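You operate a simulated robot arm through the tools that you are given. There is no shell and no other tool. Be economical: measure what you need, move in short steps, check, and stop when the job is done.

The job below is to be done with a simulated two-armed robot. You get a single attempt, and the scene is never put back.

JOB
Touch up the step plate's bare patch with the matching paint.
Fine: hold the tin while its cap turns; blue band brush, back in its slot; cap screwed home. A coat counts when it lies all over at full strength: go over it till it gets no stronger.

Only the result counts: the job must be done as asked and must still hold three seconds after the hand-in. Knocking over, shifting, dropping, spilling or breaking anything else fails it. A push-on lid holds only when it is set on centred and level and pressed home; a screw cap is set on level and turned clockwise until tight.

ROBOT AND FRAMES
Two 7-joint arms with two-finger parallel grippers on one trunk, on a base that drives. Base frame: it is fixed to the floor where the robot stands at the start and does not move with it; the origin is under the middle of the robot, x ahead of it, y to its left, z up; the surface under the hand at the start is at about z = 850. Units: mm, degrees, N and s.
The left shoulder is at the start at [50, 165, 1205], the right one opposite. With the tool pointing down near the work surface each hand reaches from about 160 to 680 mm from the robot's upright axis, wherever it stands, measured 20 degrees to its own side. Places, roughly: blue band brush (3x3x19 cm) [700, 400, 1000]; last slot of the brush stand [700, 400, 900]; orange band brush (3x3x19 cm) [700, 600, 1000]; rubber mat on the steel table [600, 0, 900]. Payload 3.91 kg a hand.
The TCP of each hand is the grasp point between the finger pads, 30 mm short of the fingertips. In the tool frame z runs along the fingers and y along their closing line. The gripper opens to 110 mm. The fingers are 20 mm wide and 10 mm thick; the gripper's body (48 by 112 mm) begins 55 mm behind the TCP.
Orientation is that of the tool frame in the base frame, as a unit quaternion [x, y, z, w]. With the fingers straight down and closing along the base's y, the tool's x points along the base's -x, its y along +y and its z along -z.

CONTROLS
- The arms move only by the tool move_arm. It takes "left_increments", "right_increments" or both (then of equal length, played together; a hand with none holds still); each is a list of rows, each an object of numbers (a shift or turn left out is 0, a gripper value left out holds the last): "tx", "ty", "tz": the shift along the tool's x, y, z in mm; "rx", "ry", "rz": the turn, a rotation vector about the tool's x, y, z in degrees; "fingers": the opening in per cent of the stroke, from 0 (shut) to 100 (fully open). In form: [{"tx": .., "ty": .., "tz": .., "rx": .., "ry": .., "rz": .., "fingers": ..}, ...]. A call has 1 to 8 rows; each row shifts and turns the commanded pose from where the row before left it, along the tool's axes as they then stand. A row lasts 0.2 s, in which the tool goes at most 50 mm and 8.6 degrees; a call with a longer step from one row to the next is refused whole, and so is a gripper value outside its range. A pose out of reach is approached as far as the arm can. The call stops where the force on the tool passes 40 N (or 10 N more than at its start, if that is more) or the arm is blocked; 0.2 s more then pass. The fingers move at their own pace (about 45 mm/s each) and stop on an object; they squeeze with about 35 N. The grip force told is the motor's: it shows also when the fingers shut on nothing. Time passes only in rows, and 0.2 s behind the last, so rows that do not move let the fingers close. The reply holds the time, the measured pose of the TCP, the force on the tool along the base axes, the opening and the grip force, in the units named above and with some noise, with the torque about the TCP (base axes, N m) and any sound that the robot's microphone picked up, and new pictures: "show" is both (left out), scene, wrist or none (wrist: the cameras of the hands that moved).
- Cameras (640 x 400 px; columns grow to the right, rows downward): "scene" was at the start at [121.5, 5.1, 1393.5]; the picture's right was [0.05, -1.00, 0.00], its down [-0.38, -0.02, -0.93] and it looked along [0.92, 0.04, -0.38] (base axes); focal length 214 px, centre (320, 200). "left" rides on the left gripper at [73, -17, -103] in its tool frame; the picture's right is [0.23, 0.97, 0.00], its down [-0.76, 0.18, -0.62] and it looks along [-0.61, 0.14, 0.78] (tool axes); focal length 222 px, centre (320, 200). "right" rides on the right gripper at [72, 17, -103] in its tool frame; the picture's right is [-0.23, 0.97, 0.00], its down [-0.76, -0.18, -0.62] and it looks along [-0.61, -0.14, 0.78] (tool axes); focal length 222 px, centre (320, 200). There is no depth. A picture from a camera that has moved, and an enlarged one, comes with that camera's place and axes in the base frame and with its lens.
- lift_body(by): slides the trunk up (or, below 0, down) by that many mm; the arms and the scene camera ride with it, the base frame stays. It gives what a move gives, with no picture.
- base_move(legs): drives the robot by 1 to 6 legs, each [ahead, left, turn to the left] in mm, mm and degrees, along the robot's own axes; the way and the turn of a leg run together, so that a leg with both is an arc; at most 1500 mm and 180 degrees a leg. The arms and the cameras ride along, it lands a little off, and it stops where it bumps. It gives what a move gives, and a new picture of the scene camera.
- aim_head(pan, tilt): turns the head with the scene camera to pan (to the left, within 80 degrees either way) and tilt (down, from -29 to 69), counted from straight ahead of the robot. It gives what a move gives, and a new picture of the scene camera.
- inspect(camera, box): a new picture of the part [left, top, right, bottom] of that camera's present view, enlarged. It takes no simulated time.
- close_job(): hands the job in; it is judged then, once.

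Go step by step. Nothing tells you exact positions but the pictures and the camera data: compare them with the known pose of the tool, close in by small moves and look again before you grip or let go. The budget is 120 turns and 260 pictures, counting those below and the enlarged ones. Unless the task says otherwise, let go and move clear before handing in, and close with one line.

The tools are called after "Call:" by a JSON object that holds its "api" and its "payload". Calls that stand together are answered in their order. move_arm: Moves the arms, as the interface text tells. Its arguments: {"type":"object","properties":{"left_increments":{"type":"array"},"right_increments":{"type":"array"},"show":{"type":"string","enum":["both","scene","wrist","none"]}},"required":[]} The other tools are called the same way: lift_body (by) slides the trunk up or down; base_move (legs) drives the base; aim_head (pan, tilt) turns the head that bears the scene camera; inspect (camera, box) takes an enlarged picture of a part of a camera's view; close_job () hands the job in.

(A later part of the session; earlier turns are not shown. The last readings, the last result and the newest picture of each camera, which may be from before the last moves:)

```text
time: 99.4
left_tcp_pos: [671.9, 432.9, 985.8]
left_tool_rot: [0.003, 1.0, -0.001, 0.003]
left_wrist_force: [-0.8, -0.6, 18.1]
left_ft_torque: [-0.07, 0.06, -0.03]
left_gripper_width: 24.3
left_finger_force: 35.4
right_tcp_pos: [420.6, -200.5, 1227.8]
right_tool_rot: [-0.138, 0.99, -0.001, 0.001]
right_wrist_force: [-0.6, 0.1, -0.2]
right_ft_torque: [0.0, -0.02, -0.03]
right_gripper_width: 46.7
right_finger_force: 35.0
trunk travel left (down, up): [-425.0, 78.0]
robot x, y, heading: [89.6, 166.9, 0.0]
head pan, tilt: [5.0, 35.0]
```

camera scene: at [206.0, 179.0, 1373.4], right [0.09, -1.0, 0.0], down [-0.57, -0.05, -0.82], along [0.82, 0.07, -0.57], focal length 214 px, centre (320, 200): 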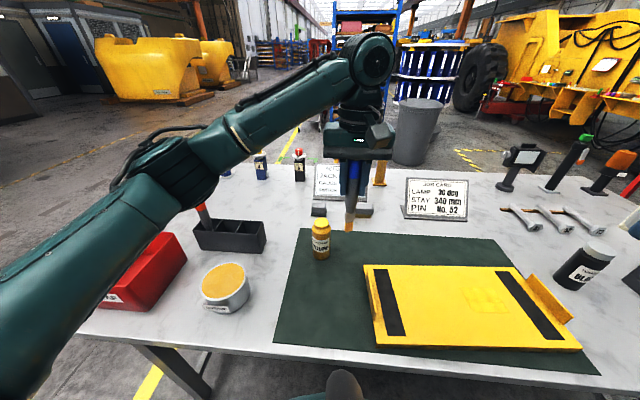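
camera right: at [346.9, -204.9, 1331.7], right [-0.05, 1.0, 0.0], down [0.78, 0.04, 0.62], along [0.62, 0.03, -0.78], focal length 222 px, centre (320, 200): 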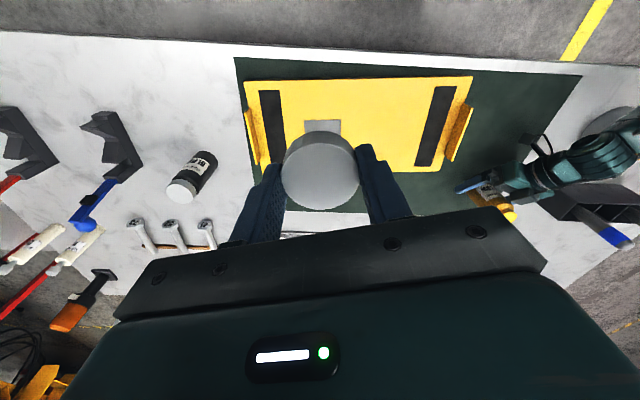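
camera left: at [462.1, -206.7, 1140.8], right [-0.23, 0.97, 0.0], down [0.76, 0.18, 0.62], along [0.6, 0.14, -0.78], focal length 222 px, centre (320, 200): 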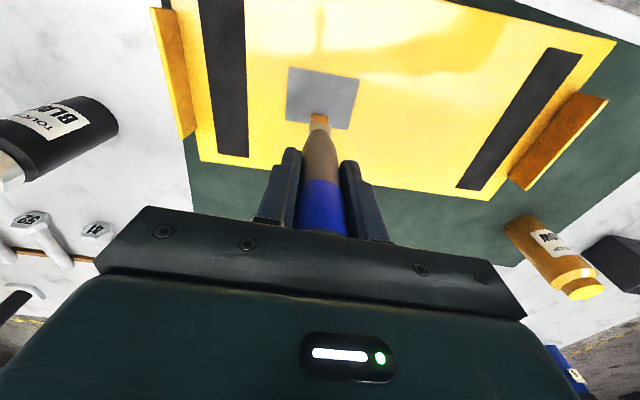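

The brush stands on the slot floor. I relieve the pressure and open the fingers, then check.

Call:
{"api": "move_arm", "payload": {"left_increments": [{"tz": -2.5}, {"fingers": 40}, {"fingers": 60}, {}], "show": "wrist"}}

Call:
{"api": "inspect", "payload": {"camera": "scene", "box": [160, 140, 300, 260]}}

```text
time: 100.4
left_tcp_pos: [670.6, 434.0, 984.7]
left_tool_rot: [0.003, 1.0, 0.0, 0.001]
left_wrist_force: [-0.1, -0.1, 10.7]
left_ft_torque: [-0.02, -0.08, -0.01]
left_gripper_width: 66.2
left_finger_force: 0.1
right_tcp_pos: [421.2, -200.1, 1227.4]
right_tool_rot: [-0.137, 0.991, 0.0, 0.0]
right_wrist_force: [0.8, -0.1, -0.9]
right_ft_torque: [-0.01, -0.04, -0.03]
right_gripper_width: 46.7
right_finger_force: 35.1
trunk travel left (down, up): [-425.0, 78.0]
robot x, y, heading: [90.8, 169.0, 0.1]
head pan, tilt: [5.0, 35.0]
camera left: at [598.1, 416.7, 1089.5], right [-0.22, 0.97, 0.0], down [0.76, 0.17, 0.63], along [0.61, 0.14, -0.78], focal length 222 px, centre (320, 200)
```

left: 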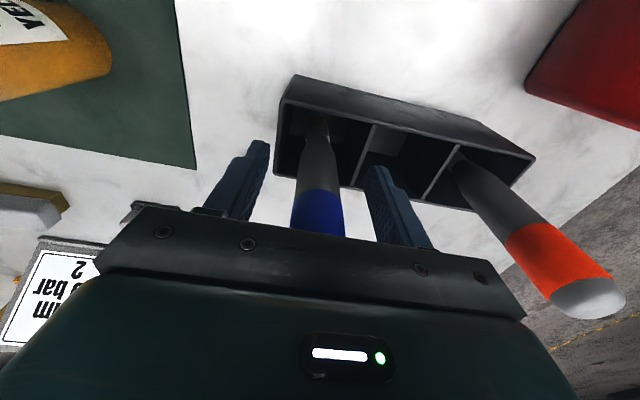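

```text
3.33 times, centred on (230, 200) of scene
camera zoom: at [204.8, 178.2, 1373.6], right [0.09, -1.0, 0.0], down [-0.57, -0.05, -0.82], along [0.82, 0.07, -0.57], focal length 715 px, centre (620, 200)
```

zoom: 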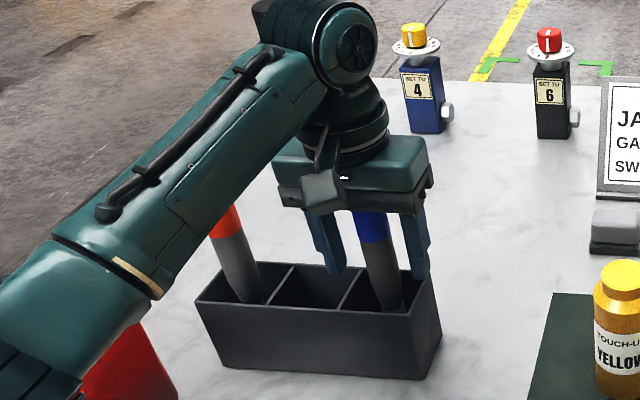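

The brush is released and upright, with the palm just resting on its top. I lift straight up.

Call:
{"api": "move_arm", "payload": {"left_increments": [{"tz": -5}, {"tz": -30}, {"tz": -45}, {"tz": -45}, {"tz": -40}]}}

Call:
{"api": "inspect", "payload": {"camera": "scene", "box": [160, 140, 300, 260]}}

```text
time: 101.6
left_tcp_pos: [670.4, 430.7, 1148.4]
left_tool_rot: [0.002, 1.0, 0.0, 0.0]
left_wrist_force: [0.4, -0.2, -0.6]
left_ft_torque: [0.03, -0.02, -0.02]
left_gripper_width: 66.0
left_finger_force: 0.0
right_tcp_pos: [421.8, -198.6, 1227.8]
right_tool_rot: [-0.137, 0.991, -0.001, 0.0]
right_wrist_force: [-0.5, 0.8, 0.4]
right_ft_torque: [0.03, 0.02, -0.01]
right_gripper_width: 46.9
right_finger_force: 35.0
trunk travel left (down, up): [-425.0, 78.0]
robot x, y, heading: [90.7, 170.6, 0.1]
head pan, tilt: [5.0, 35.0]
camera scene: at [205.6, 178.4, 1373.4], right [0.09, -1.0, 0.0], down [-0.57, -0.05, -0.82], along [0.82, 0.07, -0.57], focal length 214 px, centre (320, 200)
camera left: at [596.9, 413.9, 1252.7], right [-0.22, 0.97, 0.0], down [0.76, 0.17, 0.62], along [0.61, 0.14, -0.78], focal length 222 px, centre (320, 200)
```

scene: 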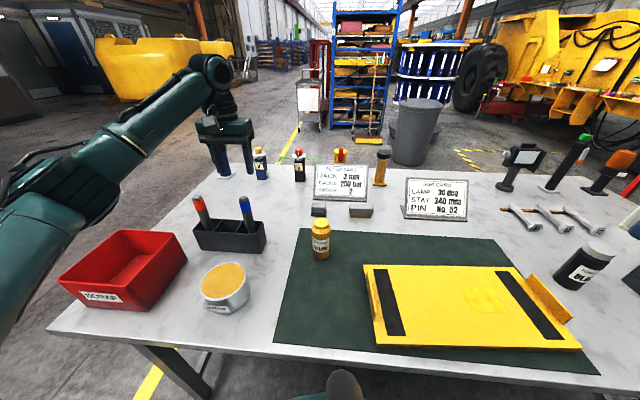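
left: 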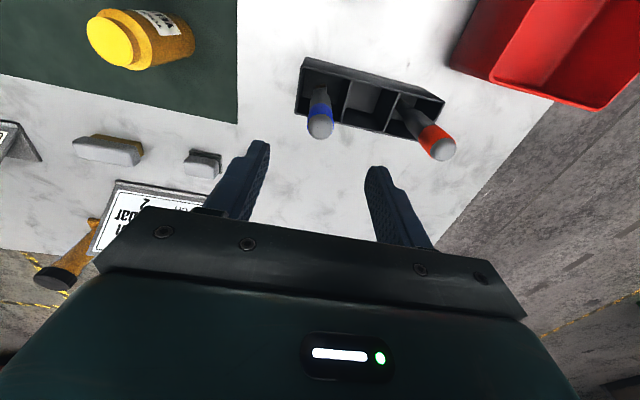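

```text
3.33 times, centred on (230, 200) of scene
camera zoom: at [205.6, 178.4, 1373.4], right [0.09, -1.0, 0.0], down [-0.57, -0.05, -0.82], along [0.82, 0.07, -0.57], focal length 715 px, centre (620, 200)
```

zoom: 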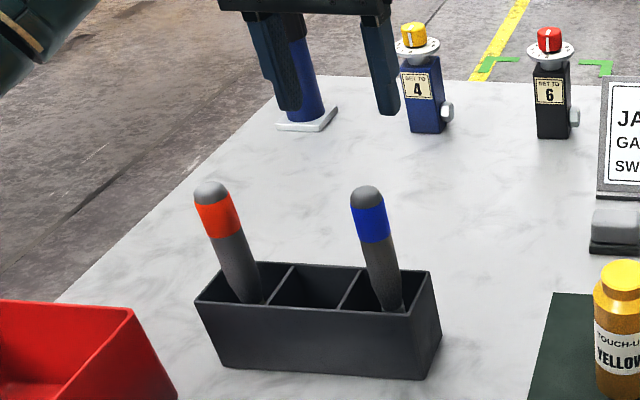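

The brush is back in its slot. The left hand now returns to hold the tin along the same path in reverse.

Call:
{"api": "move_arm", "payload": {"left_increments": [{"tx": 22.8, "ty": -35.8, "tz": 8.8, "fingers": 100}, {"tx": 22.8, "ty": -35.8, "tz": 8.8}, {"tx": 22.8, "ty": -35.8, "tz": 8.8}, {"tx": 22.8, "ty": -35.8, "tz": 8.8}, {"tx": 22.8, "ty": -35.8, "tz": 8.8}, {"rz": 6.67}, {"rz": 6.67}, {"rz": 6.66}], "show": "none"}}

Call:
{"api": "move_arm", "payload": {"left_increments": [{"ry": -8.57}, {"ry": -8.57}, {"ry": -8.57}, {"ry": -8.57}, {"ry": -8.57}, {"ry": -8.57}, {"ry": -8.57}], "show": "none"}}

Call:
{"api": "move_arm", "payload": {"left_increments": [{"tx": 42, "tz": 25}, {"tx": 42, "tz": 25}, {"tx": 42, "tz": 25}], "show": "wrist"}}

```text
time: 103.4
left_tcp_pos: [555.3, 255.2, 1103.7]
left_tool_rot: [0.177, 0.984, 0.0, 0.001]
left_wrist_force: [-0.9, 0.1, -1.0]
left_ft_torque: [0.0, 0.04, 0.01]
left_gripper_width: 110.2
left_finger_force: 0.1
right_tcp_pos: [423.1, -198.5, 1227.3]
right_tool_rot: [-0.137, 0.991, -0.001, 0.0]
right_wrist_force: [0.3, 0.1, -0.4]
right_ft_torque: [0.01, 0.01, -0.02]
right_gripper_width: 46.7
right_finger_force: 35.0
trunk travel left (down, up): [-425.0, 78.0]
robot x, y, heading: [89.8, 172.7, 0.1]
head pan, tilt: [5.0, 35.0]
```

```text
time: 105.0
left_tcp_pos: [556.4, 257.0, 1107.0]
left_tool_rot: [0.152, 0.851, -0.088, 0.494]
left_wrist_force: [0.3, 1.0, -0.5]
left_ft_torque: [0.01, 0.01, 0.0]
left_gripper_width: 110.1
left_finger_force: 0.1
right_tcp_pos: [421.0, -198.8, 1227.3]
right_tool_rot: [-0.137, 0.991, -0.001, 0.001]
right_wrist_force: [0.8, 0.3, 0.1]
right_ft_torque: [0.03, 0.0, 0.01]
right_gripper_width: 46.9
right_finger_force: 35.2
trunk travel left (down, up): [-425.0, 78.0]
robot x, y, heading: [87.7, 169.9, 0.0]
head pan, tilt: [5.0, 35.0]
```

```text
time: 105.8
left_tcp_pos: [558.0, 253.6, 961.0]
left_tool_rot: [0.153, 0.852, -0.088, 0.493]
left_wrist_force: [-0.1, -0.3, 0.5]
left_ft_torque: [-0.02, 0.03, 0.01]
left_gripper_width: 109.7
left_finger_force: 0.0
right_tcp_pos: [422.7, -197.6, 1227.9]
right_tool_rot: [-0.138, 0.99, -0.001, 0.0]
right_wrist_force: [-1.4, -0.8, 0.1]
right_ft_torque: [0.0, 0.01, -0.01]
right_gripper_width: 46.6
right_finger_force: 35.2
trunk travel left (down, up): [-425.0, 78.0]
robot x, y, heading: [90.1, 167.8, -0.2]
head pan, tilt: [5.0, 35.0]
camera left: at [433.8, 281.0, 950.0], right [0.23, 0.95, -0.2], down [-0.09, 0.22, 0.97], along [0.97, -0.21, 0.14], focal length 222 px, centre (320, 200)
```

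left: 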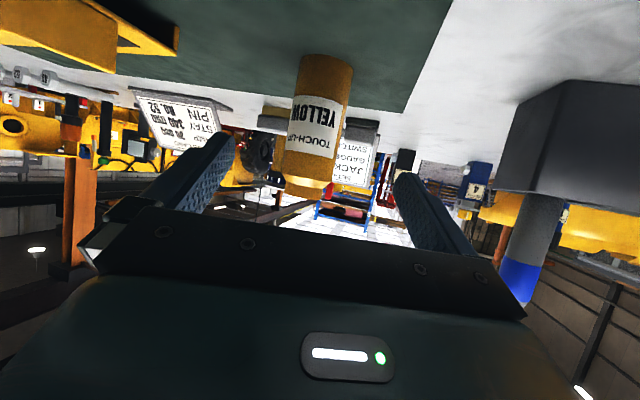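

Call:
{"api": "move_arm", "payload": {"left_increments": [{"tx": 2.6, "ty": -2, "tz": 30}, {"tz": 35}, {"tz": 35}, {"tz": 21}], "show": "wrist"}}

```text
time: 106.8
left_tcp_pos: [654.6, 218.0, 898.7]
left_tool_rot: [0.151, 0.852, -0.088, 0.493]
left_wrist_force: [-0.4, -0.2, 0.0]
left_ft_torque: [0.0, 0.01, -0.01]
left_gripper_width: 110.1
left_finger_force: 0.1
right_tcp_pos: [422.0, -197.6, 1228.4]
right_tool_rot: [-0.137, 0.991, 0.0, 0.0]
right_wrist_force: [0.3, 0.6, 0.7]
right_ft_torque: [-0.01, -0.01, 0.0]
right_gripper_width: 46.9
right_finger_force: 35.0
trunk travel left (down, up): [-425.0, 78.0]
robot x, y, heading: [88.5, 167.9, 0.3]
head pan, tilt: [5.0, 35.0]
camera left: at [530.6, 245.6, 887.5], right [0.23, 0.95, -0.2], down [-0.09, 0.22, 0.97], along [0.97, -0.21, 0.14], focal length 222 px, centre (320, 200)
```

left: 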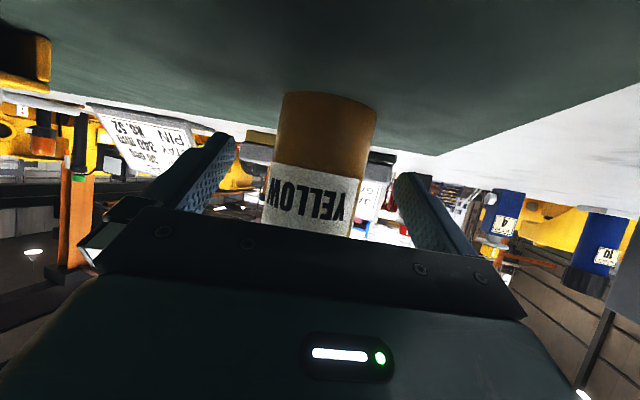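

The tin is centred between the fingers. I close the left hand on it while the right hand brings the cap back.

Call:
{"api": "move_arm", "payload": {"left_increments": [{"ty": -1, "fingers": 60}, {"fingers": 0}, {}, {}, {}, {}], "right_increments": [{"tx": -28.1, "ty": 27.7, "tz": 6}, {"tx": -28.1, "ty": 27.7, "tz": 6}, {"tx": -28.1, "ty": 27.7, "tz": 6}, {"tx": -28.1, "ty": 27.7, "tz": 6}, {"tx": -28.1, "ty": 27.7, "tz": 6}, {"tx": -28.1, "ty": 27.7, "tz": 6}], "show": "none"}}

Call:
{"api": "move_arm", "payload": {"right_increments": [{"tx": -28.1, "ty": 27.7, "tz": 10}, {"tx": -28.1, "ty": 27.7, "tz": 10}, {"tx": -28.1, "ty": 27.7, "tz": 10}, {"tx": -28.1, "ty": 27.7, "tz": 10}, {"tx": -28.1, "ty": 27.7, "tz": 10}, {"tx": -28.1, "ty": 27.7, "tz": 10}], "show": "both"}}

Call:
{"api": "inspect", "payload": {"camera": "right", "box": [240, 60, 400, 220]}}

```text
time: 108.2
left_tcp_pos: [654.1, 217.9, 898.0]
left_tool_rot: [0.153, 0.852, -0.089, 0.493]
left_wrist_force: [-0.4, -2.7, 0.7]
left_ft_torque: [-0.04, -0.02, -0.01]
left_gripper_width: 53.0
left_finger_force: 34.8
right_tcp_pos: [537.4, 9.8, 1190.9]
right_tool_rot: [-0.136, 0.991, 0.0, 0.001]
right_wrist_force: [0.2, -0.2, 0.4]
right_ft_torque: [0.01, 0.01, -0.01]
right_gripper_width: 46.5
right_finger_force: 35.1
trunk travel left (down, up): [-425.0, 78.0]
robot x, y, heading: [89.7, 171.0, 0.2]
head pan, tilt: [5.0, 35.0]
```

```text
time: 109.6
left_tcp_pos: [653.8, 217.7, 897.0]
left_tool_rot: [0.152, 0.852, -0.088, 0.493]
left_wrist_force: [-0.9, -0.5, 1.7]
left_ft_torque: [0.1, 0.04, -0.02]
left_gripper_width: 52.9
left_finger_force: 35.6
right_tcp_pos: [653.1, 216.0, 1126.9]
right_tool_rot: [-0.138, 0.99, -0.001, 0.002]
right_wrist_force: [0.6, -0.7, 0.0]
right_ft_torque: [-0.01, 0.0, -0.02]
right_gripper_width: 46.6
right_finger_force: 35.2
trunk travel left (down, up): [-425.0, 78.0]
robot x, y, heading: [89.9, 170.9, 0.1]
head pan, tilt: [5.0, 35.0]
camera scene: at [205.8, 179.4, 1373.5], right [0.09, -1.0, 0.0], down [-0.57, -0.05, -0.82], along [0.82, 0.07, -0.57], focal length 214 px, centre (320, 200)
camera right: at [578.4, 212.2, 1232.0], right [-0.05, 1.0, 0.0], down [0.78, 0.04, 0.62], along [0.62, 0.03, -0.78], focal length 222 px, centre (320, 200)
```

scene: 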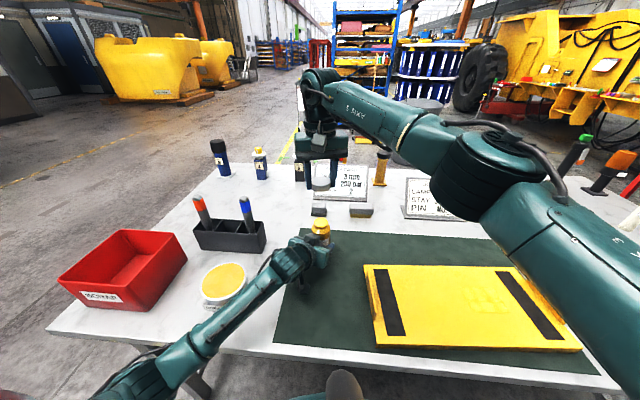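
right: 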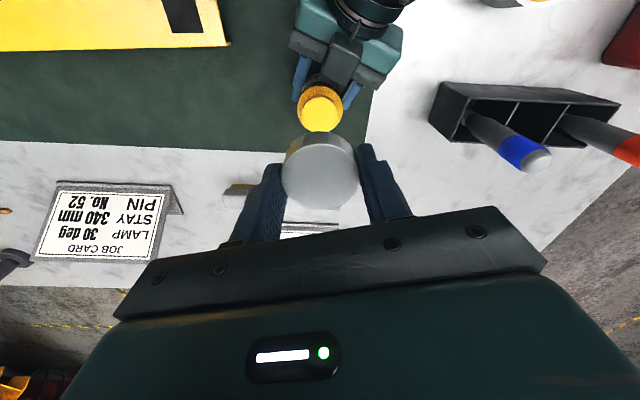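

```text
2.50 times, centred on (320, 140) of right
camera zoom: at [578.4, 212.2, 1232.0], right [-0.05, 1.0, 0.0], down [0.78, 0.04, 0.62], along [0.62, 0.03, -0.78], focal length 555 px, centre (320, 350)
```

zoom: 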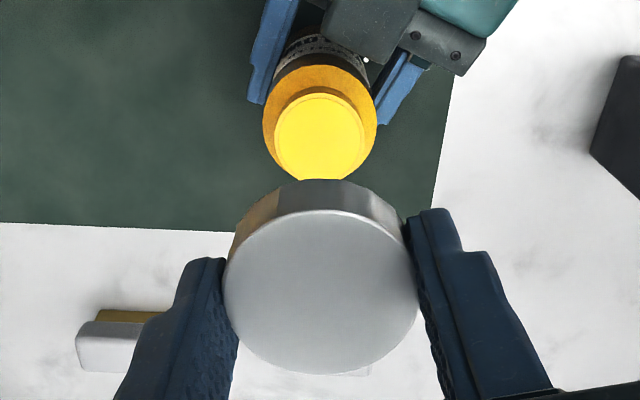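

Cap and mouth are nearly in line. I check the mouth position from the scene camera before setting the cap on.

Call:
{"api": "inspect", "payload": {"camera": "scene", "box": [280, 170, 360, 260]}}

```text
4.44 times, centred on (320, 215) of scene
camera zoom: at [205.8, 179.4, 1373.5], right [0.09, -1.0, 0.0], down [-0.57, -0.05, -0.82], along [0.82, 0.07, -0.57], focal length 953 px, centre (320, 133)
```

zoom: 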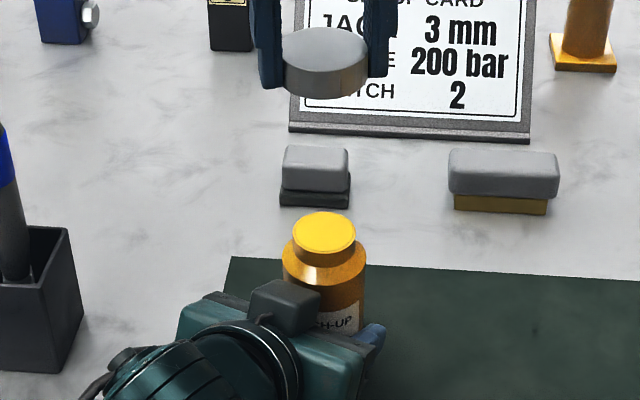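

Call:
{"api": "move_arm", "payload": {"right_increments": [{"tx": -2.2, "ty": -0.8, "tz": 40}, {"tz": 40}, {"tz": 24}], "show": "none"}}

Call:
{"api": "inspect", "payload": {"camera": "scene", "box": [280, 180, 360, 260]}}

Call:
{"api": "inspect", "payload": {"camera": "right", "box": [240, 60, 400, 220]}}

```text
time: 110.4
left_tcp_pos: [653.5, 218.2, 897.1]
left_tool_rot: [0.152, 0.852, -0.088, 0.493]
left_wrist_force: [-0.6, 0.3, 2.1]
left_ft_torque: [-0.03, -0.01, 0.06]
left_gripper_width: 52.7
left_finger_force: 35.0
right_tcp_pos: [657.7, 215.0, 1030.2]
right_tool_rot: [-0.138, 0.99, -0.001, 0.001]
right_wrist_force: [-0.5, 0.8, -0.5]
right_ft_torque: [0.0, 0.01, 0.01]
right_gripper_width: 46.7
right_finger_force: 35.0
trunk travel left (down, up): [-425.0, 78.0]
robot x, y, heading: [88.6, 169.3, 0.0]
head pan, tilt: [5.0, 35.0]
```

```text
5.00 times, centred on (320, 220) of scene
camera zoom: at [205.7, 178.8, 1373.5], right [0.09, -1.0, 0.0], down [-0.57, -0.05, -0.82], along [0.82, 0.07, -0.57], focal length 1072 px, centre (320, 100)
```

zoom: 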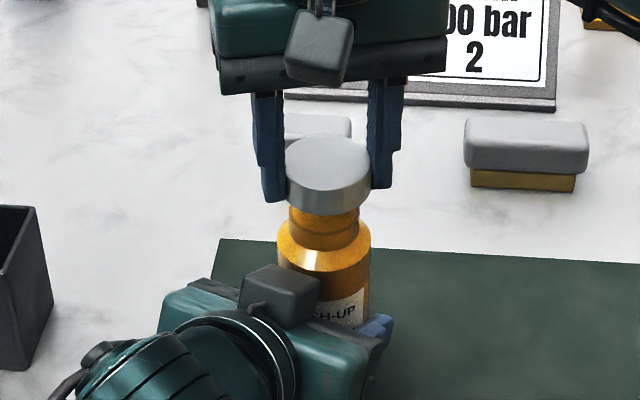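

```text
2.50 times, centred on (320, 140) of right
camera zoom: at [582.9, 210.5, 1132.6], right [-0.05, 1.0, 0.0], down [0.78, 0.04, 0.62], along [0.62, 0.03, -0.78], focal length 555 px, centre (320, 350)
```

zoom: 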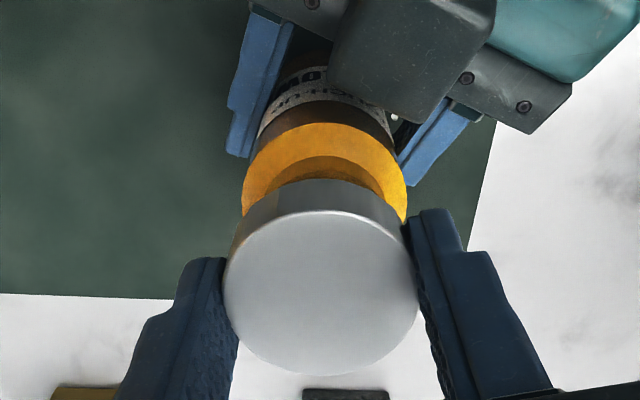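

The cap is about 2 mm too far toward -y. I correct that and lower until it touches.

Call:
{"api": "move_arm", "payload": {"right_increments": [{"ty": 2}, {"tz": 10}, {"tz": 8}], "show": "none"}}

Call:
{"api": "inspect", "payload": {"camera": "scene", "box": [280, 180, 360, 260]}}

Call:
{"api": "move_arm", "payload": {"right_increments": [{"tz": 3}, {"tz": 3}, {"tz": 2}], "show": "none"}}

```text
time: 111.2
left_tcp_pos: [653.3, 218.3, 898.4]
left_tool_rot: [0.151, 0.852, -0.088, 0.493]
left_wrist_force: [-1.4, -0.3, 0.9]
left_ft_torque: [0.0, 0.04, 0.06]
left_gripper_width: 53.0
left_finger_force: 35.6
right_tcp_pos: [658.2, 216.3, 1008.8]
right_tool_rot: [-0.138, 0.99, -0.001, 0.001]
right_wrist_force: [0.1, 0.7, 0.9]
right_ft_torque: [0.01, 0.0, -0.02]
right_gripper_width: 46.8
right_finger_force: 35.3
trunk travel left (down, up): [-425.0, 78.0]
robot x, y, heading: [92.0, 170.9, 0.1]
head pan, tilt: [5.0, 35.0]
```

```text
5.00 times, centred on (320, 220) of scene
camera zoom: at [205.7, 178.8, 1373.5], right [0.09, -1.0, 0.0], down [-0.57, -0.05, -0.82], along [0.82, 0.07, -0.57], focal length 1072 px, centre (320, 100)
```

zoom: 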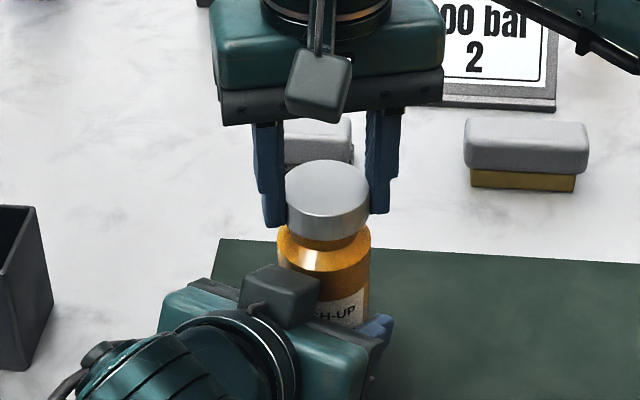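

```text
time: 112.0
left_tcp_pos: [653.3, 218.2, 896.5]
left_tool_rot: [0.152, 0.852, -0.089, 0.493]
left_wrist_force: [-0.3, 0.6, 1.7]
left_ft_torque: [-0.03, 0.06, 0.03]
left_gripper_width: 52.7
left_finger_force: 34.8
right_tcp_pos: [659.0, 214.6, 1001.8]
right_tool_rot: [-0.138, 0.99, -0.001, 0.001]
right_wrist_force: [0.0, 0.6, 0.0]
right_ft_torque: [0.03, 0.01, -0.01]
right_gripper_width: 46.8
right_finger_force: 35.0
trunk travel left (down, up): [-425.0, 78.0]
robot x, y, heading: [91.9, 169.6, 0.1]
head pan, tilt: [5.0, 35.0]
```

Call:
{"api": "inspect", "payload": {"camera": "scene", "box": [290, 200, 350, 250]}}

Call:
{"api": "inspect", "payload": {"camera": "right", "box": [240, 60, 400, 220]}}

```text
8.00 times, centred on (320, 225) of scene
camera zoom: at [205.7, 178.9, 1373.5], right [0.09, -1.0, 0.0], down [-0.57, -0.05, -0.82], along [0.82, 0.07, -0.57], focal length 1716 px, centre (320, 0)
```

zoom: 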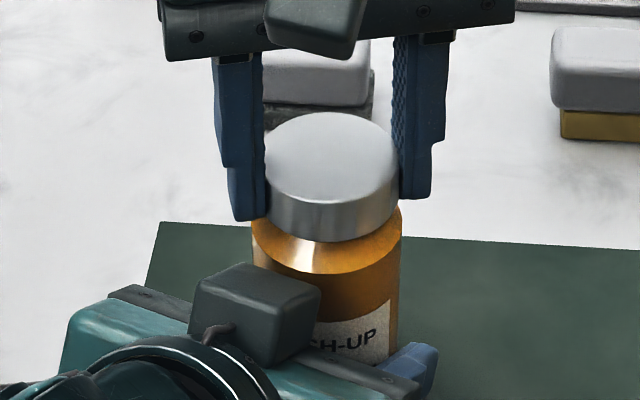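

```text
2.50 times, centred on (320, 140) of right
camera zoom: at [584.2, 210.9, 1106.0], right [-0.05, 1.0, 0.0], down [0.78, 0.04, 0.62], along [0.62, 0.03, -0.78], focal length 555 px, centre (320, 350)
```

zoom: 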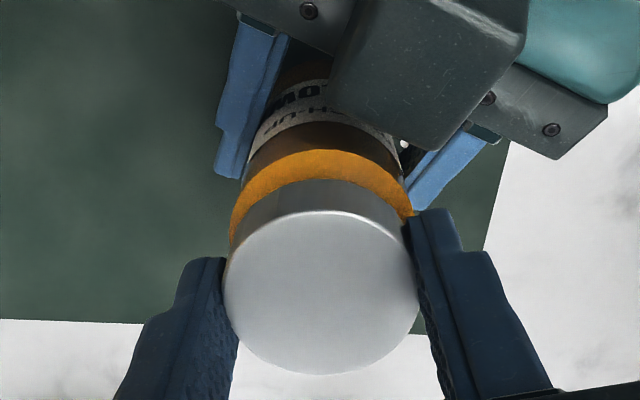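

The cap sits over the neck, within about 1 mm. I continue down to contact.

Call:
{"api": "move_arm", "payload": {"right_increments": [{"ty": 0.8, "tx": 0.8}, {"tz": 1.5}, {"tz": 1.5}], "show": "none"}}

```text
time: 112.8
left_tcp_pos: [653.9, 217.7, 897.3]
left_tool_rot: [0.153, 0.852, -0.088, 0.493]
left_wrist_force: [-0.3, 0.6, 0.1]
left_ft_torque: [-0.34, -0.47, 0.11]
left_gripper_width: 52.9
left_finger_force: 35.6
right_tcp_pos: [657.1, 215.4, 1000.1]
right_tool_rot: [-0.138, 0.99, -0.001, 0.002]
right_wrist_force: [3.9, -1.0, 6.6]
right_ft_torque: [0.12, -0.13, -0.01]
right_gripper_width: 46.8
right_finger_force: 34.5
trunk travel left (down, up): [-425.0, 78.0]
robot x, y, heading: [88.3, 170.0, -0.0]
head pan, tilt: [5.0, 35.0]
```

Contact at 6.6 N with the cap at its seating height. Now I turn it clockwise under light downward pressure.

Call:
{"api": "move_arm", "payload": {"right_increments": [{"rz": 8.5, "tz": 0.2}, {"rz": 8.5, "tz": 0.2}, {"rz": 8.5, "tz": 0.1}, {"rz": 8.5}, {"rz": 8.5}, {"rz": 8.5}, {"rz": 8.5}, {"rz": 8.5}], "show": "none"}}

Call:
{"api": "inspect", "payload": {"camera": "scene", "box": [290, 200, 350, 250]}}

```text
time: 114.6
left_tcp_pos: [655.4, 217.5, 898.2]
left_tool_rot: [0.153, 0.852, -0.089, 0.493]
left_wrist_force: [1.8, -6.9, -0.1]
left_ft_torque: [0.77, -0.79, 0.09]
left_gripper_width: 52.9
left_finger_force: 35.1
right_tcp_pos: [658.2, 216.9, 999.4]
right_tool_rot: [0.442, 0.897, 0.001, 0.002]
right_wrist_force: [8.6, 12.5, 18.4]
right_ft_torque: [0.42, -0.36, 0.01]
right_gripper_width: 46.8
right_finger_force: 35.0
trunk travel left (down, up): [-425.0, 78.0]
robot x, y, heading: [89.2, 168.9, 0.2]
head pan, tilt: [5.0, 35.0]
```

```text
8.00 times, centred on (320, 225) of scene
camera zoom: at [205.6, 179.3, 1373.5], right [0.09, -1.0, 0.0], down [-0.57, -0.05, -0.82], along [0.82, 0.07, -0.57], focal length 1716 px, centre (320, 0)
```

zoom: 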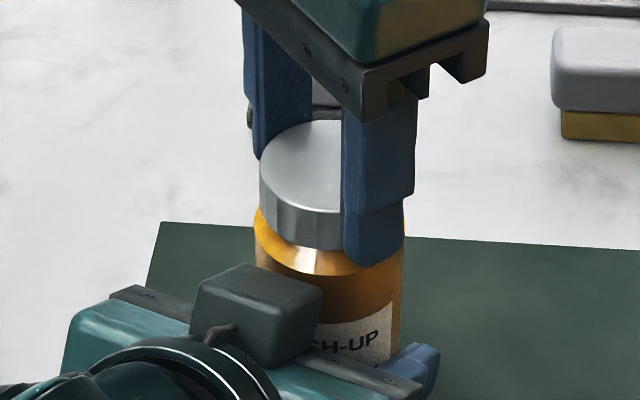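

It is turning under contact. A small sideways load suggests about a 1 mm axis offset, so I correct that and keep turning clockwise.

Call:
{"api": "move_arm", "payload": {"right_increments": [{"rz": 8.5, "tx": 0.3, "ty": 1.2}, {"rz": 8.5}, {"rz": 8.5}, {"rz": 8.5}, {"rz": 8.5}, {"rz": 8.5}, {"rz": 8.5}, {"rz": 8.5}], "show": "none"}}

Call:
{"api": "inspect", "payload": {"camera": "scene", "box": [290, 200, 350, 250]}}

```text
time: 116.4
left_tcp_pos: [653.1, 217.5, 898.1]
left_tool_rot: [0.153, 0.851, -0.09, 0.493]
left_wrist_force: [-5.2, -11.0, -0.4]
left_ft_torque: [0.76, -0.88, -0.06]
left_gripper_width: 52.7
left_finger_force: 35.2
right_tcp_pos: [658.4, 214.8, 997.9]
right_tool_rot: [0.868, 0.497, 0.002, 0.001]
right_wrist_force: [10.1, 16.0, 13.2]
right_ft_torque: [0.66, -0.09, -0.01]
right_gripper_width: 46.7
right_finger_force: 34.7
trunk travel left (down, up): [-425.0, 78.0]
robot x, y, heading: [90.4, 170.2, 0.0]
head pan, tilt: [5.0, 35.0]
```

```text
8.00 times, centred on (320, 225) of scene
camera zoom: at [205.3, 179.1, 1373.5], right [0.09, -1.0, 0.0], down [-0.57, -0.05, -0.82], along [0.82, 0.07, -0.57], focal length 1716 px, centre (320, 0)
```

zoom: 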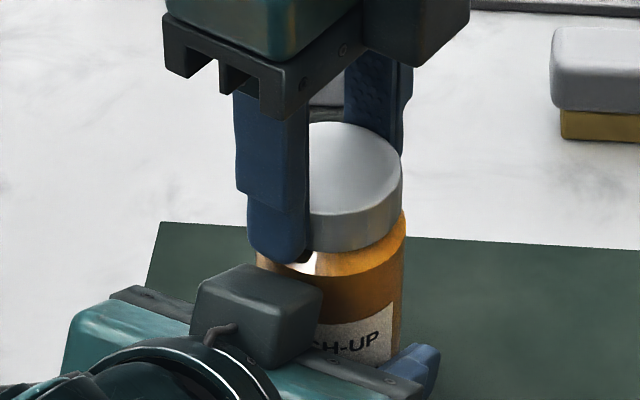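

Call:
{"api": "move_arm", "payload": {"right_increments": [{"rz": 8.5, "tx": 1.6}, {"rz": 8.5}, {"rz": 8.5}, {"rz": 8.5}, {"rz": 8.5}], "show": "wrist"}}

Call:
{"api": "inspect", "payload": {"camera": "scene", "box": [290, 200, 350, 250]}}

```text
time: 117.6
left_tcp_pos: [653.7, 216.7, 897.0]
left_tool_rot: [0.153, 0.852, -0.089, 0.493]
left_wrist_force: [-20.3, -3.4, 2.3]
left_ft_torque: [-0.08, -0.8, -0.07]
left_gripper_width: 52.8
left_finger_force: 34.4
right_tcp_pos: [658.6, 215.4, 997.4]
right_tool_rot: [0.989, 0.147, 0.002, 0.003]
right_wrist_force: [15.8, 1.7, 3.0]
right_ft_torque: [0.12, -0.47, -0.01]
right_gripper_width: 46.8
right_finger_force: 34.7
trunk travel left (down, up): [-425.0, 78.0]
robot x, y, heading: [88.8, 169.2, -0.0]
head pan, tilt: [5.0, 35.0]
camera right: at [733.2, 219.9, 1102.6], right [0.07, -1.0, 0.0], down [-0.78, -0.05, 0.62], along [-0.62, -0.04, -0.78], focal length 222 px, centre (320, 200)
```

right: 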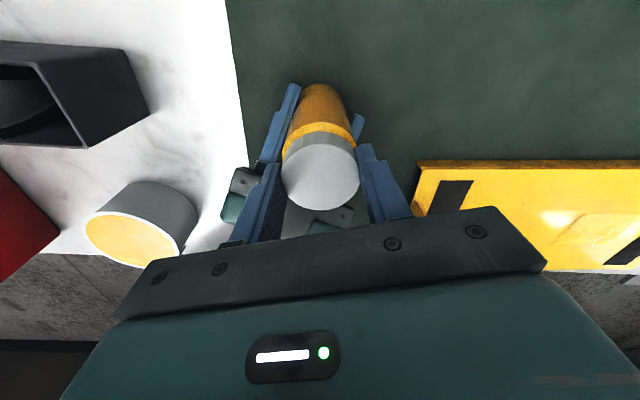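

```text
8.00 times, centred on (320, 225) of scene
camera zoom: at [205.1, 178.5, 1373.5], right [0.09, -1.0, 0.0], down [-0.57, -0.05, -0.82], along [0.82, 0.07, -0.57], focal length 1716 px, centre (320, 0)
```

zoom: 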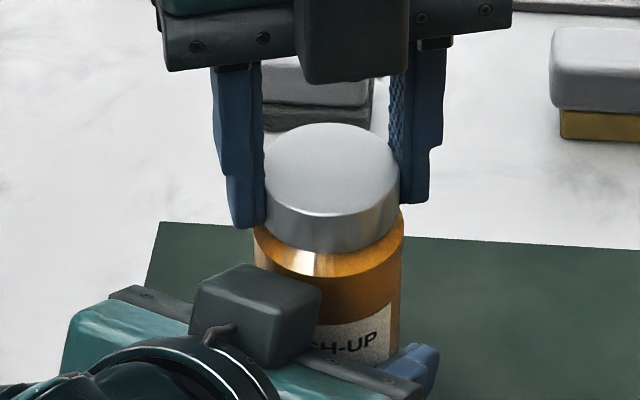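

The cap has sunk and the downward force dropped as the thread drew in. I release, wind the hand back counter-clockwise and regrip for the final tightening.

Call:
{"api": "move_arm", "payload": {"right_increments": [{"fingers": 55}, {"fingers": 58}, {}, {"tz": -20}, {"tz": -22}, {"rz": -8.5}, {"rz": -8.5}, {"rz": -8.5}], "show": "none"}}

Call:
{"api": "move_arm", "payload": {"right_increments": [{"rz": -8.5}, {"rz": -8.5}, {"rz": -8.5}, {"rz": -8.5}, {"rz": -8.5}, {"rz": -8.5}, {"rz": -8.5}, {"rz": -8.5}], "show": "none"}}

Call:
{"api": "move_arm", "payload": {"right_increments": [{"rz": -8.5}, {"rz": -8.5}, {"rz": -8.5}, {"rz": -8.5}, {"rz": -8.5}, {"rz": -8.5}, {"rz": -8.5}, {"rz": -8.5}], "show": "wrist"}}

Call:
{"api": "inspect", "payload": {"camera": "right", "box": [240, 60, 400, 220]}}

Call:
{"api": "inspect", "payload": {"camera": "scene", "box": [290, 200, 350, 250]}}

```text
time: 119.4
left_tcp_pos: [654.2, 217.7, 898.1]
left_tool_rot: [0.151, 0.852, -0.088, 0.494]
left_wrist_force: [2.7, 4.8, 3.8]
left_ft_torque: [0.2, 0.05, -0.07]
left_gripper_width: 52.8
left_finger_force: 34.9
right_tcp_pos: [658.2, 218.6, 1040.9]
right_tool_rot: [0.931, 0.366, 0.001, 0.001]
right_wrist_force: [-0.6, -0.3, 0.3]
right_ft_torque: [0.02, -0.01, 0.01]
right_gripper_width: 63.5
right_finger_force: 0.0
trunk travel left (down, up): [-425.0, 78.0]
robot x, y, heading: [89.4, 169.4, 0.3]
head pan, tilt: [5.0, 35.0]
```

```text
time: 121.2
left_tcp_pos: [653.9, 217.7, 896.9]
left_tool_rot: [0.152, 0.852, -0.088, 0.494]
left_wrist_force: [3.1, 3.4, 6.0]
left_ft_torque: [0.14, 0.06, -0.06]
left_gripper_width: 52.8
left_finger_force: 35.0
right_tcp_pos: [658.7, 218.0, 1039.7]
right_tool_rot: [0.567, 0.824, 0.0, 0.0]
right_wrist_force: [0.0, 0.9, 0.4]
right_ft_torque: [0.0, 0.0, -0.02]
right_gripper_width: 63.9
right_finger_force: 0.0
trunk travel left (down, up): [-425.0, 78.0]
robot x, y, heading: [88.1, 166.7, 0.2]
head pan, tilt: [5.0, 35.0]
```

```text
time: 123.0
left_tcp_pos: [653.0, 218.0, 897.7]
left_tool_rot: [0.153, 0.852, -0.089, 0.493]
left_wrist_force: [3.2, 2.3, 5.4]
left_ft_torque: [0.0, 0.04, -0.01]
left_gripper_width: 52.6
left_finger_force: 34.5
right_tcp_pos: [659.5, 217.2, 1040.5]
right_tool_rot: [0.01, 1.0, -0.001, 0.001]
right_wrist_force: [0.3, 0.5, -0.5]
right_ft_torque: [0.0, -0.02, 0.01]
right_gripper_width: 63.9
right_finger_force: 0.0
trunk travel left (down, up): [-425.0, 78.0]
robot x, y, heading: [88.1, 172.9, 0.2]
head pan, tilt: [5.0, 35.0]
camera right: at [587.1, 235.3, 1144.1], right [0.25, 0.97, 0.0], down [0.76, -0.19, 0.62], along [0.6, -0.15, -0.78], focal length 222 px, centre (320, 200)
```

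right: 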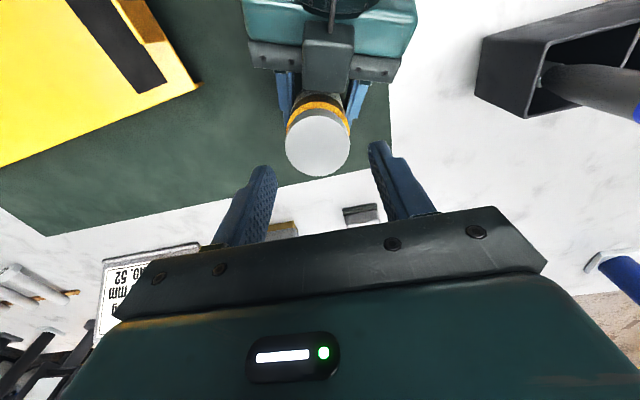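

```text
2.50 times, centred on (320, 140) of right
camera zoom: at [587.1, 235.3, 1144.1], right [0.25, 0.97, 0.0], down [0.76, -0.19, 0.62], along [0.6, -0.15, -0.78], focal length 555 px, centre (320, 350)
```

zoom: 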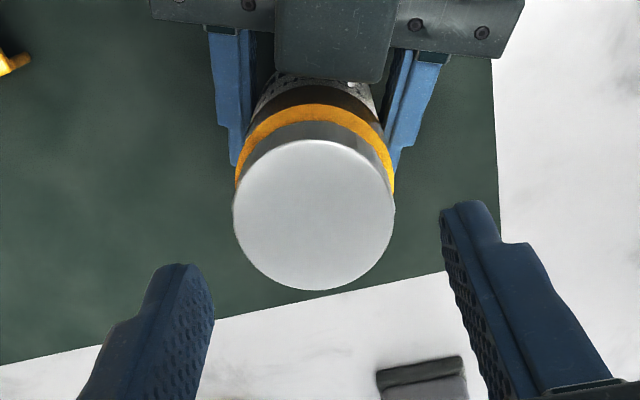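

```text
8.00 times, centred on (320, 225) of scene
camera zoom: at [205.7, 179.0, 1373.5], right [0.09, -1.0, 0.0], down [-0.57, -0.05, -0.82], along [0.82, 0.07, -0.57], focal length 1716 px, centre (320, 0)
```

zoom: 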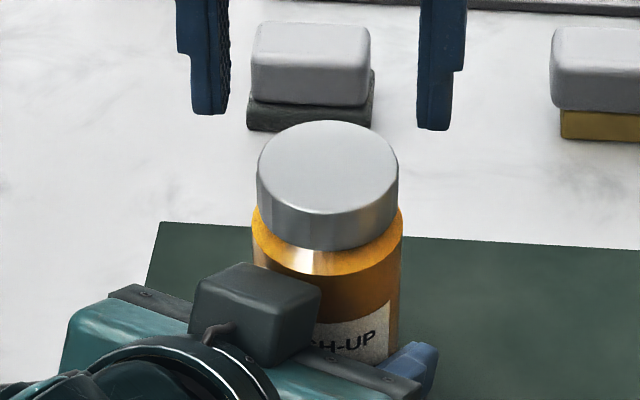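

The cap is on level and nearly home. I regrip here at [657.5, 216] and tighten clockwise.

Call:
{"api": "move_arm", "payload": {"right_increments": [{"tx": 2, "ty": -1.1, "tz": 20}, {"tz": 21.5}, {"fingers": 0}, {}, {}], "show": "none"}}

Call:
{"api": "move_arm", "payload": {"right_increments": [{"rz": 8.5}, {"rz": 8.5}, {"rz": 8.5}, {"rz": 8.5}, {"rz": 8.5}, {"rz": 8.5}, {"rz": 8.5}, {"rz": 8.5}], "show": "wrist"}}

```text
time: 124.2
left_tcp_pos: [653.1, 218.1, 898.4]
left_tool_rot: [0.152, 0.852, -0.088, 0.493]
left_wrist_force: [2.2, 2.1, 5.9]
left_ft_torque: [-0.11, 0.14, 0.02]
left_gripper_width: 52.8
left_finger_force: 35.6
right_tcp_pos: [656.8, 214.7, 999.6]
right_tool_rot: [0.01, 1.0, -0.001, 0.002]
right_wrist_force: [-1.3, -1.2, -1.2]
right_ft_torque: [-0.05, 0.04, 0.01]
right_gripper_width: 47.3
right_finger_force: 35.5
trunk travel left (down, up): [-425.0, 78.0]
robot x, y, heading: [88.5, 169.0, 0.2]
head pan, tilt: [5.0, 35.0]
```

```text
time: 126.0
left_tcp_pos: [652.8, 214.2, 897.3]
left_tool_rot: [0.154, 0.852, -0.09, 0.493]
left_wrist_force: [-11.6, -11.9, 4.2]
left_ft_torque: [0.75, -0.35, -0.96]
left_gripper_width: 52.9
left_finger_force: 35.2
right_tcp_pos: [657.1, 216.9, 1000.1]
right_tool_rot: [0.567, 0.824, 0.002, 0.001]
right_wrist_force: [8.0, 11.3, -1.7]
right_ft_torque: [0.37, -0.2, 0.95]
right_gripper_width: 47.1
right_finger_force: 35.4
trunk travel left (down, up): [-425.0, 78.0]
robot x, y, heading: [90.9, 171.0, 0.0]
head pan, tilt: [5.0, 35.0]
camera right: at [646.4, 289.9, 1103.3], right [0.99, 0.13, 0.0], down [0.1, -0.78, 0.62], along [0.09, -0.62, -0.78], focal length 222 px, centre (320, 200)
```

right: 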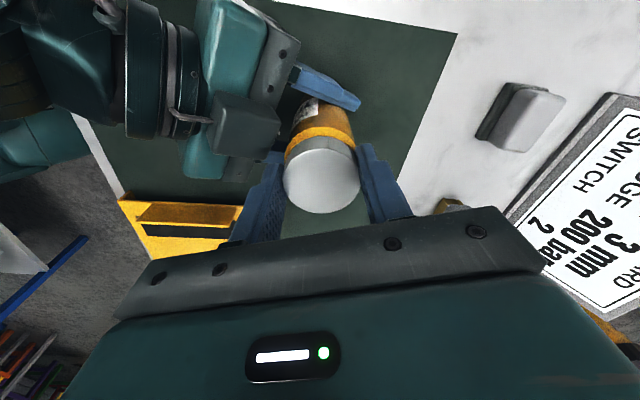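

A reaction torque of about 0.95 N·m has appeared, so the cap is becoming tight. I turn a bit more to confirm.

Call:
{"api": "move_arm", "payload": {"right_increments": [{"rz": 8.5}, {"rz": 8.5}, {"rz": 8.5}], "show": "wrist"}}

Call:
{"api": "inspect", "payload": {"camera": "scene", "box": [290, 200, 350, 250]}}

```text
time: 126.8
left_tcp_pos: [651.9, 214.3, 896.8]
left_tool_rot: [0.155, 0.851, -0.09, 0.493]
left_wrist_force: [-25.1, -17.2, 4.5]
left_ft_torque: [0.63, -0.93, -0.67]
left_gripper_width: 53.9
left_finger_force: 34.7
right_tcp_pos: [660.2, 213.0, 999.4]
right_tool_rot: [0.737, 0.676, 0.005, 0.004]
right_wrist_force: [25.1, 12.2, 2.3]
right_ft_torque: [0.24, -1.5, 0.69]
right_gripper_width: 46.7
right_finger_force: 35.3
trunk travel left (down, up): [-425.0, 78.0]
robot x, y, heading: [86.6, 172.9, 0.0]
head pan, tilt: [5.0, 35.0]
camera right: at [682.4, 283.8, 1104.4], right [0.95, -0.31, 0.01], down [-0.25, -0.74, 0.62], along [-0.18, -0.59, -0.79], focal length 222 px, centre (320, 200)
```

right: 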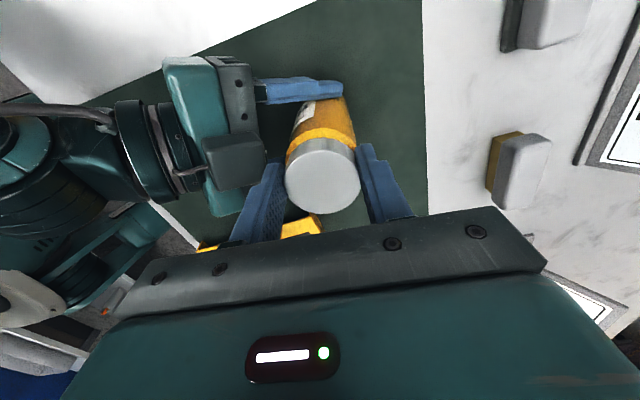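

```text
8.00 times, centred on (320, 225) of scene
camera zoom: at [205.5, 178.0, 1373.6], right [0.09, -1.0, 0.0], down [-0.57, -0.05, -0.82], along [0.82, 0.07, -0.57], focal length 1716 px, centre (320, 0)
```

zoom: 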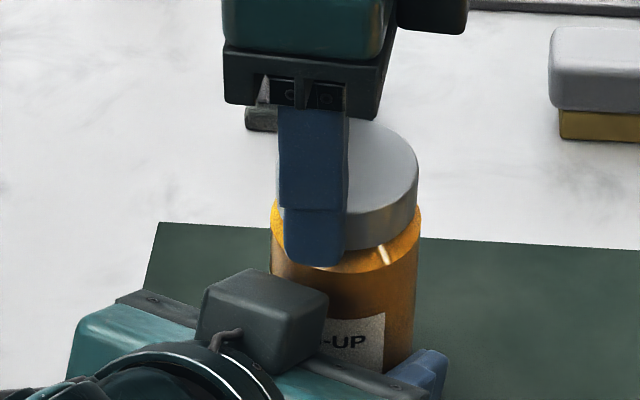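

The cap is tight: the tin itself began to turn in the left grip. I stop, release the right hand and lift away.

Call:
{"api": "move_arm", "payload": {"right_increments": [{"rz": -3}, {"fingers": 55}, {"fingers": 60}, {}, {"tz": -10}, {"tz": -30}, {"tz": -45}, {"tz": -45}], "show": "wrist"}}

Call:
{"api": "inspect", "payload": {"camera": "scene", "box": [280, 190, 360, 260]}}

Call:
{"api": "inspect", "payload": {"camera": "left", "box": [0, 0, 640, 400]}}

```text
time: 128.6
left_tcp_pos: [653.2, 217.9, 897.4]
left_tool_rot: [0.153, 0.852, -0.088, 0.493]
left_wrist_force: [-0.9, 0.4, -1.0]
left_ft_torque: [0.03, 0.02, 0.03]
left_gripper_width: 52.8
left_finger_force: 34.9
right_tcp_pos: [657.7, 216.9, 1127.6]
right_tool_rot: [0.717, 0.697, -0.001, 0.0]
right_wrist_force: [-0.3, -0.1, -0.6]
right_ft_torque: [-0.01, -0.01, 0.02]
right_gripper_width: 66.0
right_finger_force: 0.0
trunk travel left (down, up): [-425.0, 78.0]
robot x, y, heading: [93.3, 168.5, 0.0]
head pan, tilt: [5.0, 35.0]
camera right: at [677.2, 287.8, 1231.0], right [0.97, -0.26, 0.0], down [-0.2, -0.75, 0.62], along [-0.16, -0.6, -0.78], focal length 222 px, centre (320, 200)
```

right: 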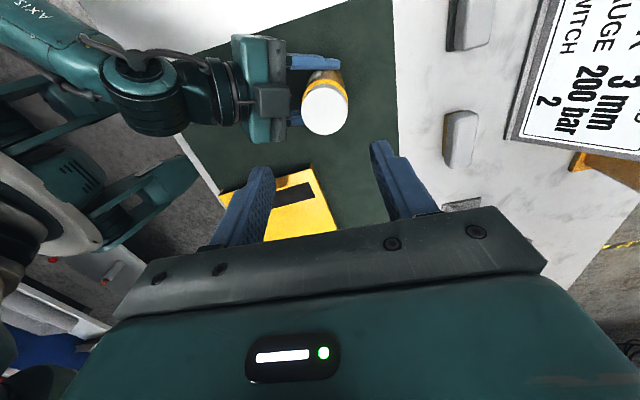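

```text
5.71 times, centred on (320, 225) of scene
camera zoom: at [205.9, 178.9, 1373.4], right [0.09, -1.0, 0.0], down [-0.57, -0.05, -0.82], along [0.82, 0.07, -0.57], focal length 1226 px, centre (320, 57)
```

zoom: 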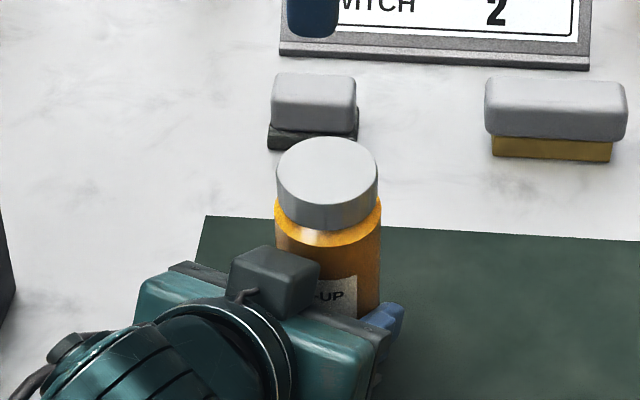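

```text
1.00 times, centred on (320, 200) of left (not enlarged: the box is as wide or as high as the picture)
camera zoom: at [530.0, 245.2, 886.8], right [0.23, 0.95, -0.2], down [-0.09, 0.22, 0.97], along [0.97, -0.21, 0.14], focal length 222 px, centre (320, 200)
```

zoom: 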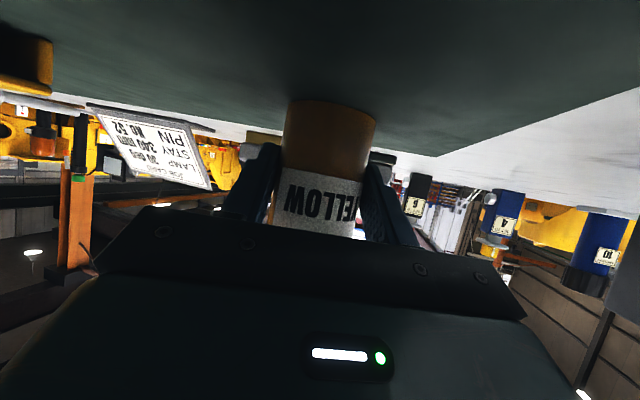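

The cap is on level and tight. The tin looks about 5 mm higher than at the start, lifted in the left grip, so I lower it gently to the mat before letting go.

Call:
{"api": "move_arm", "payload": {"left_increments": [{"tx": 1.3, "tz": 0.75}, {"tx": 1.3, "tz": 0.75}, {}], "show": "none"}}

```text
time: 129.4
left_tcp_pos: [654.5, 217.7, 896.0]
left_tool_rot: [0.153, 0.851, -0.089, 0.495]
left_wrist_force: [-4.0, 6.7, 11.7]
left_ft_torque: [0.31, 0.34, -0.08]
left_gripper_width: 52.9
left_finger_force: 34.8
right_tcp_pos: [657.7, 216.9, 1128.5]
right_tool_rot: [0.717, 0.697, 0.0, 0.0]
right_wrist_force: [0.4, -0.5, -0.5]
right_ft_torque: [0.04, -0.02, 0.02]
right_gripper_width: 65.9
right_finger_force: 0.1
trunk travel left (down, up): [-425.0, 78.0]
robot x, y, heading: [89.4, 173.0, 0.2]
head pan, tilt: [5.0, 35.0]
```

The tin meets the mat at 12 N. I relieve 0.5 mm and open the left hand fully.

Call:
{"api": "move_arm", "payload": {"left_increments": [{"tx": -0.4, "tz": -0.2}, {"fingers": 51}, {"fingers": 53}, {"fingers": 60}, {"fingers": 100}, {}, {}], "show": "wrist"}}

Call:
{"api": "inspect", "payload": {"camera": "right", "box": [220, 40, 400, 160]}}

Call:
{"api": "inspect", "payload": {"camera": "scene", "box": [280, 190, 360, 260]}}

```text
time: 131.0
left_tcp_pos: [655.5, 216.8, 895.0]
left_tool_rot: [0.153, 0.852, -0.089, 0.492]
left_wrist_force: [-0.6, 0.3, 0.1]
left_ft_torque: [-0.02, 0.0, 0.0]
left_gripper_width: 110.1
left_finger_force: 0.1
right_tcp_pos: [657.5, 217.2, 1127.4]
right_tool_rot: [0.718, 0.696, 0.0, 0.001]
right_wrist_force: [-0.3, 0.1, 0.1]
right_ft_torque: [0.03, -0.01, -0.02]
right_gripper_width: 65.9
right_finger_force: 0.1
trunk travel left (down, up): [-425.0, 78.0]
robot x, y, heading: [90.5, 173.3, 0.4]
head pan, tilt: [5.0, 35.0]
camera left: at [531.4, 243.3, 883.7], right [0.23, 0.95, -0.2], down [-0.09, 0.22, 0.97], along [0.97, -0.21, 0.14], focal length 222 px, centre (320, 200)
```

left: 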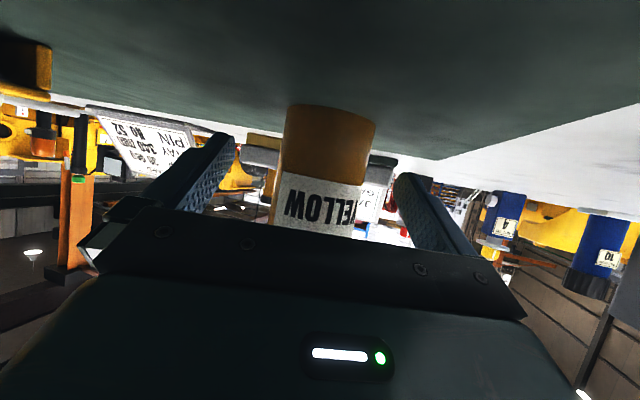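

```text
3.33 times, centred on (310, 100) of right
camera zoom: at [677.7, 287.4, 1230.8], right [0.97, -0.26, 0.0], down [-0.2, -0.75, 0.62], along [-0.16, -0.6, -0.78], focal length 740 px, centre (353, 533)
```

zoom: 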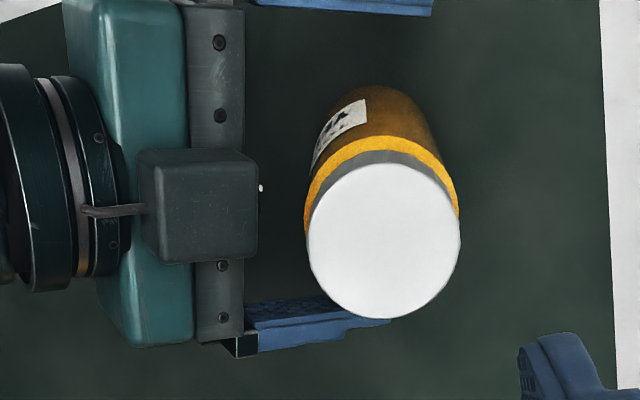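

```text
5.71 times, centred on (320, 225) of scene
camera zoom: at [206.0, 178.7, 1373.5], right [0.09, -1.0, 0.0], down [-0.57, -0.05, -0.82], along [0.82, 0.07, -0.57], focal length 1226 px, centre (320, 57)
```

zoom: 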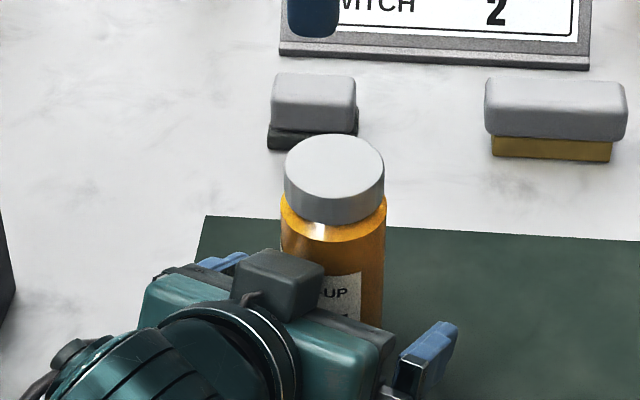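

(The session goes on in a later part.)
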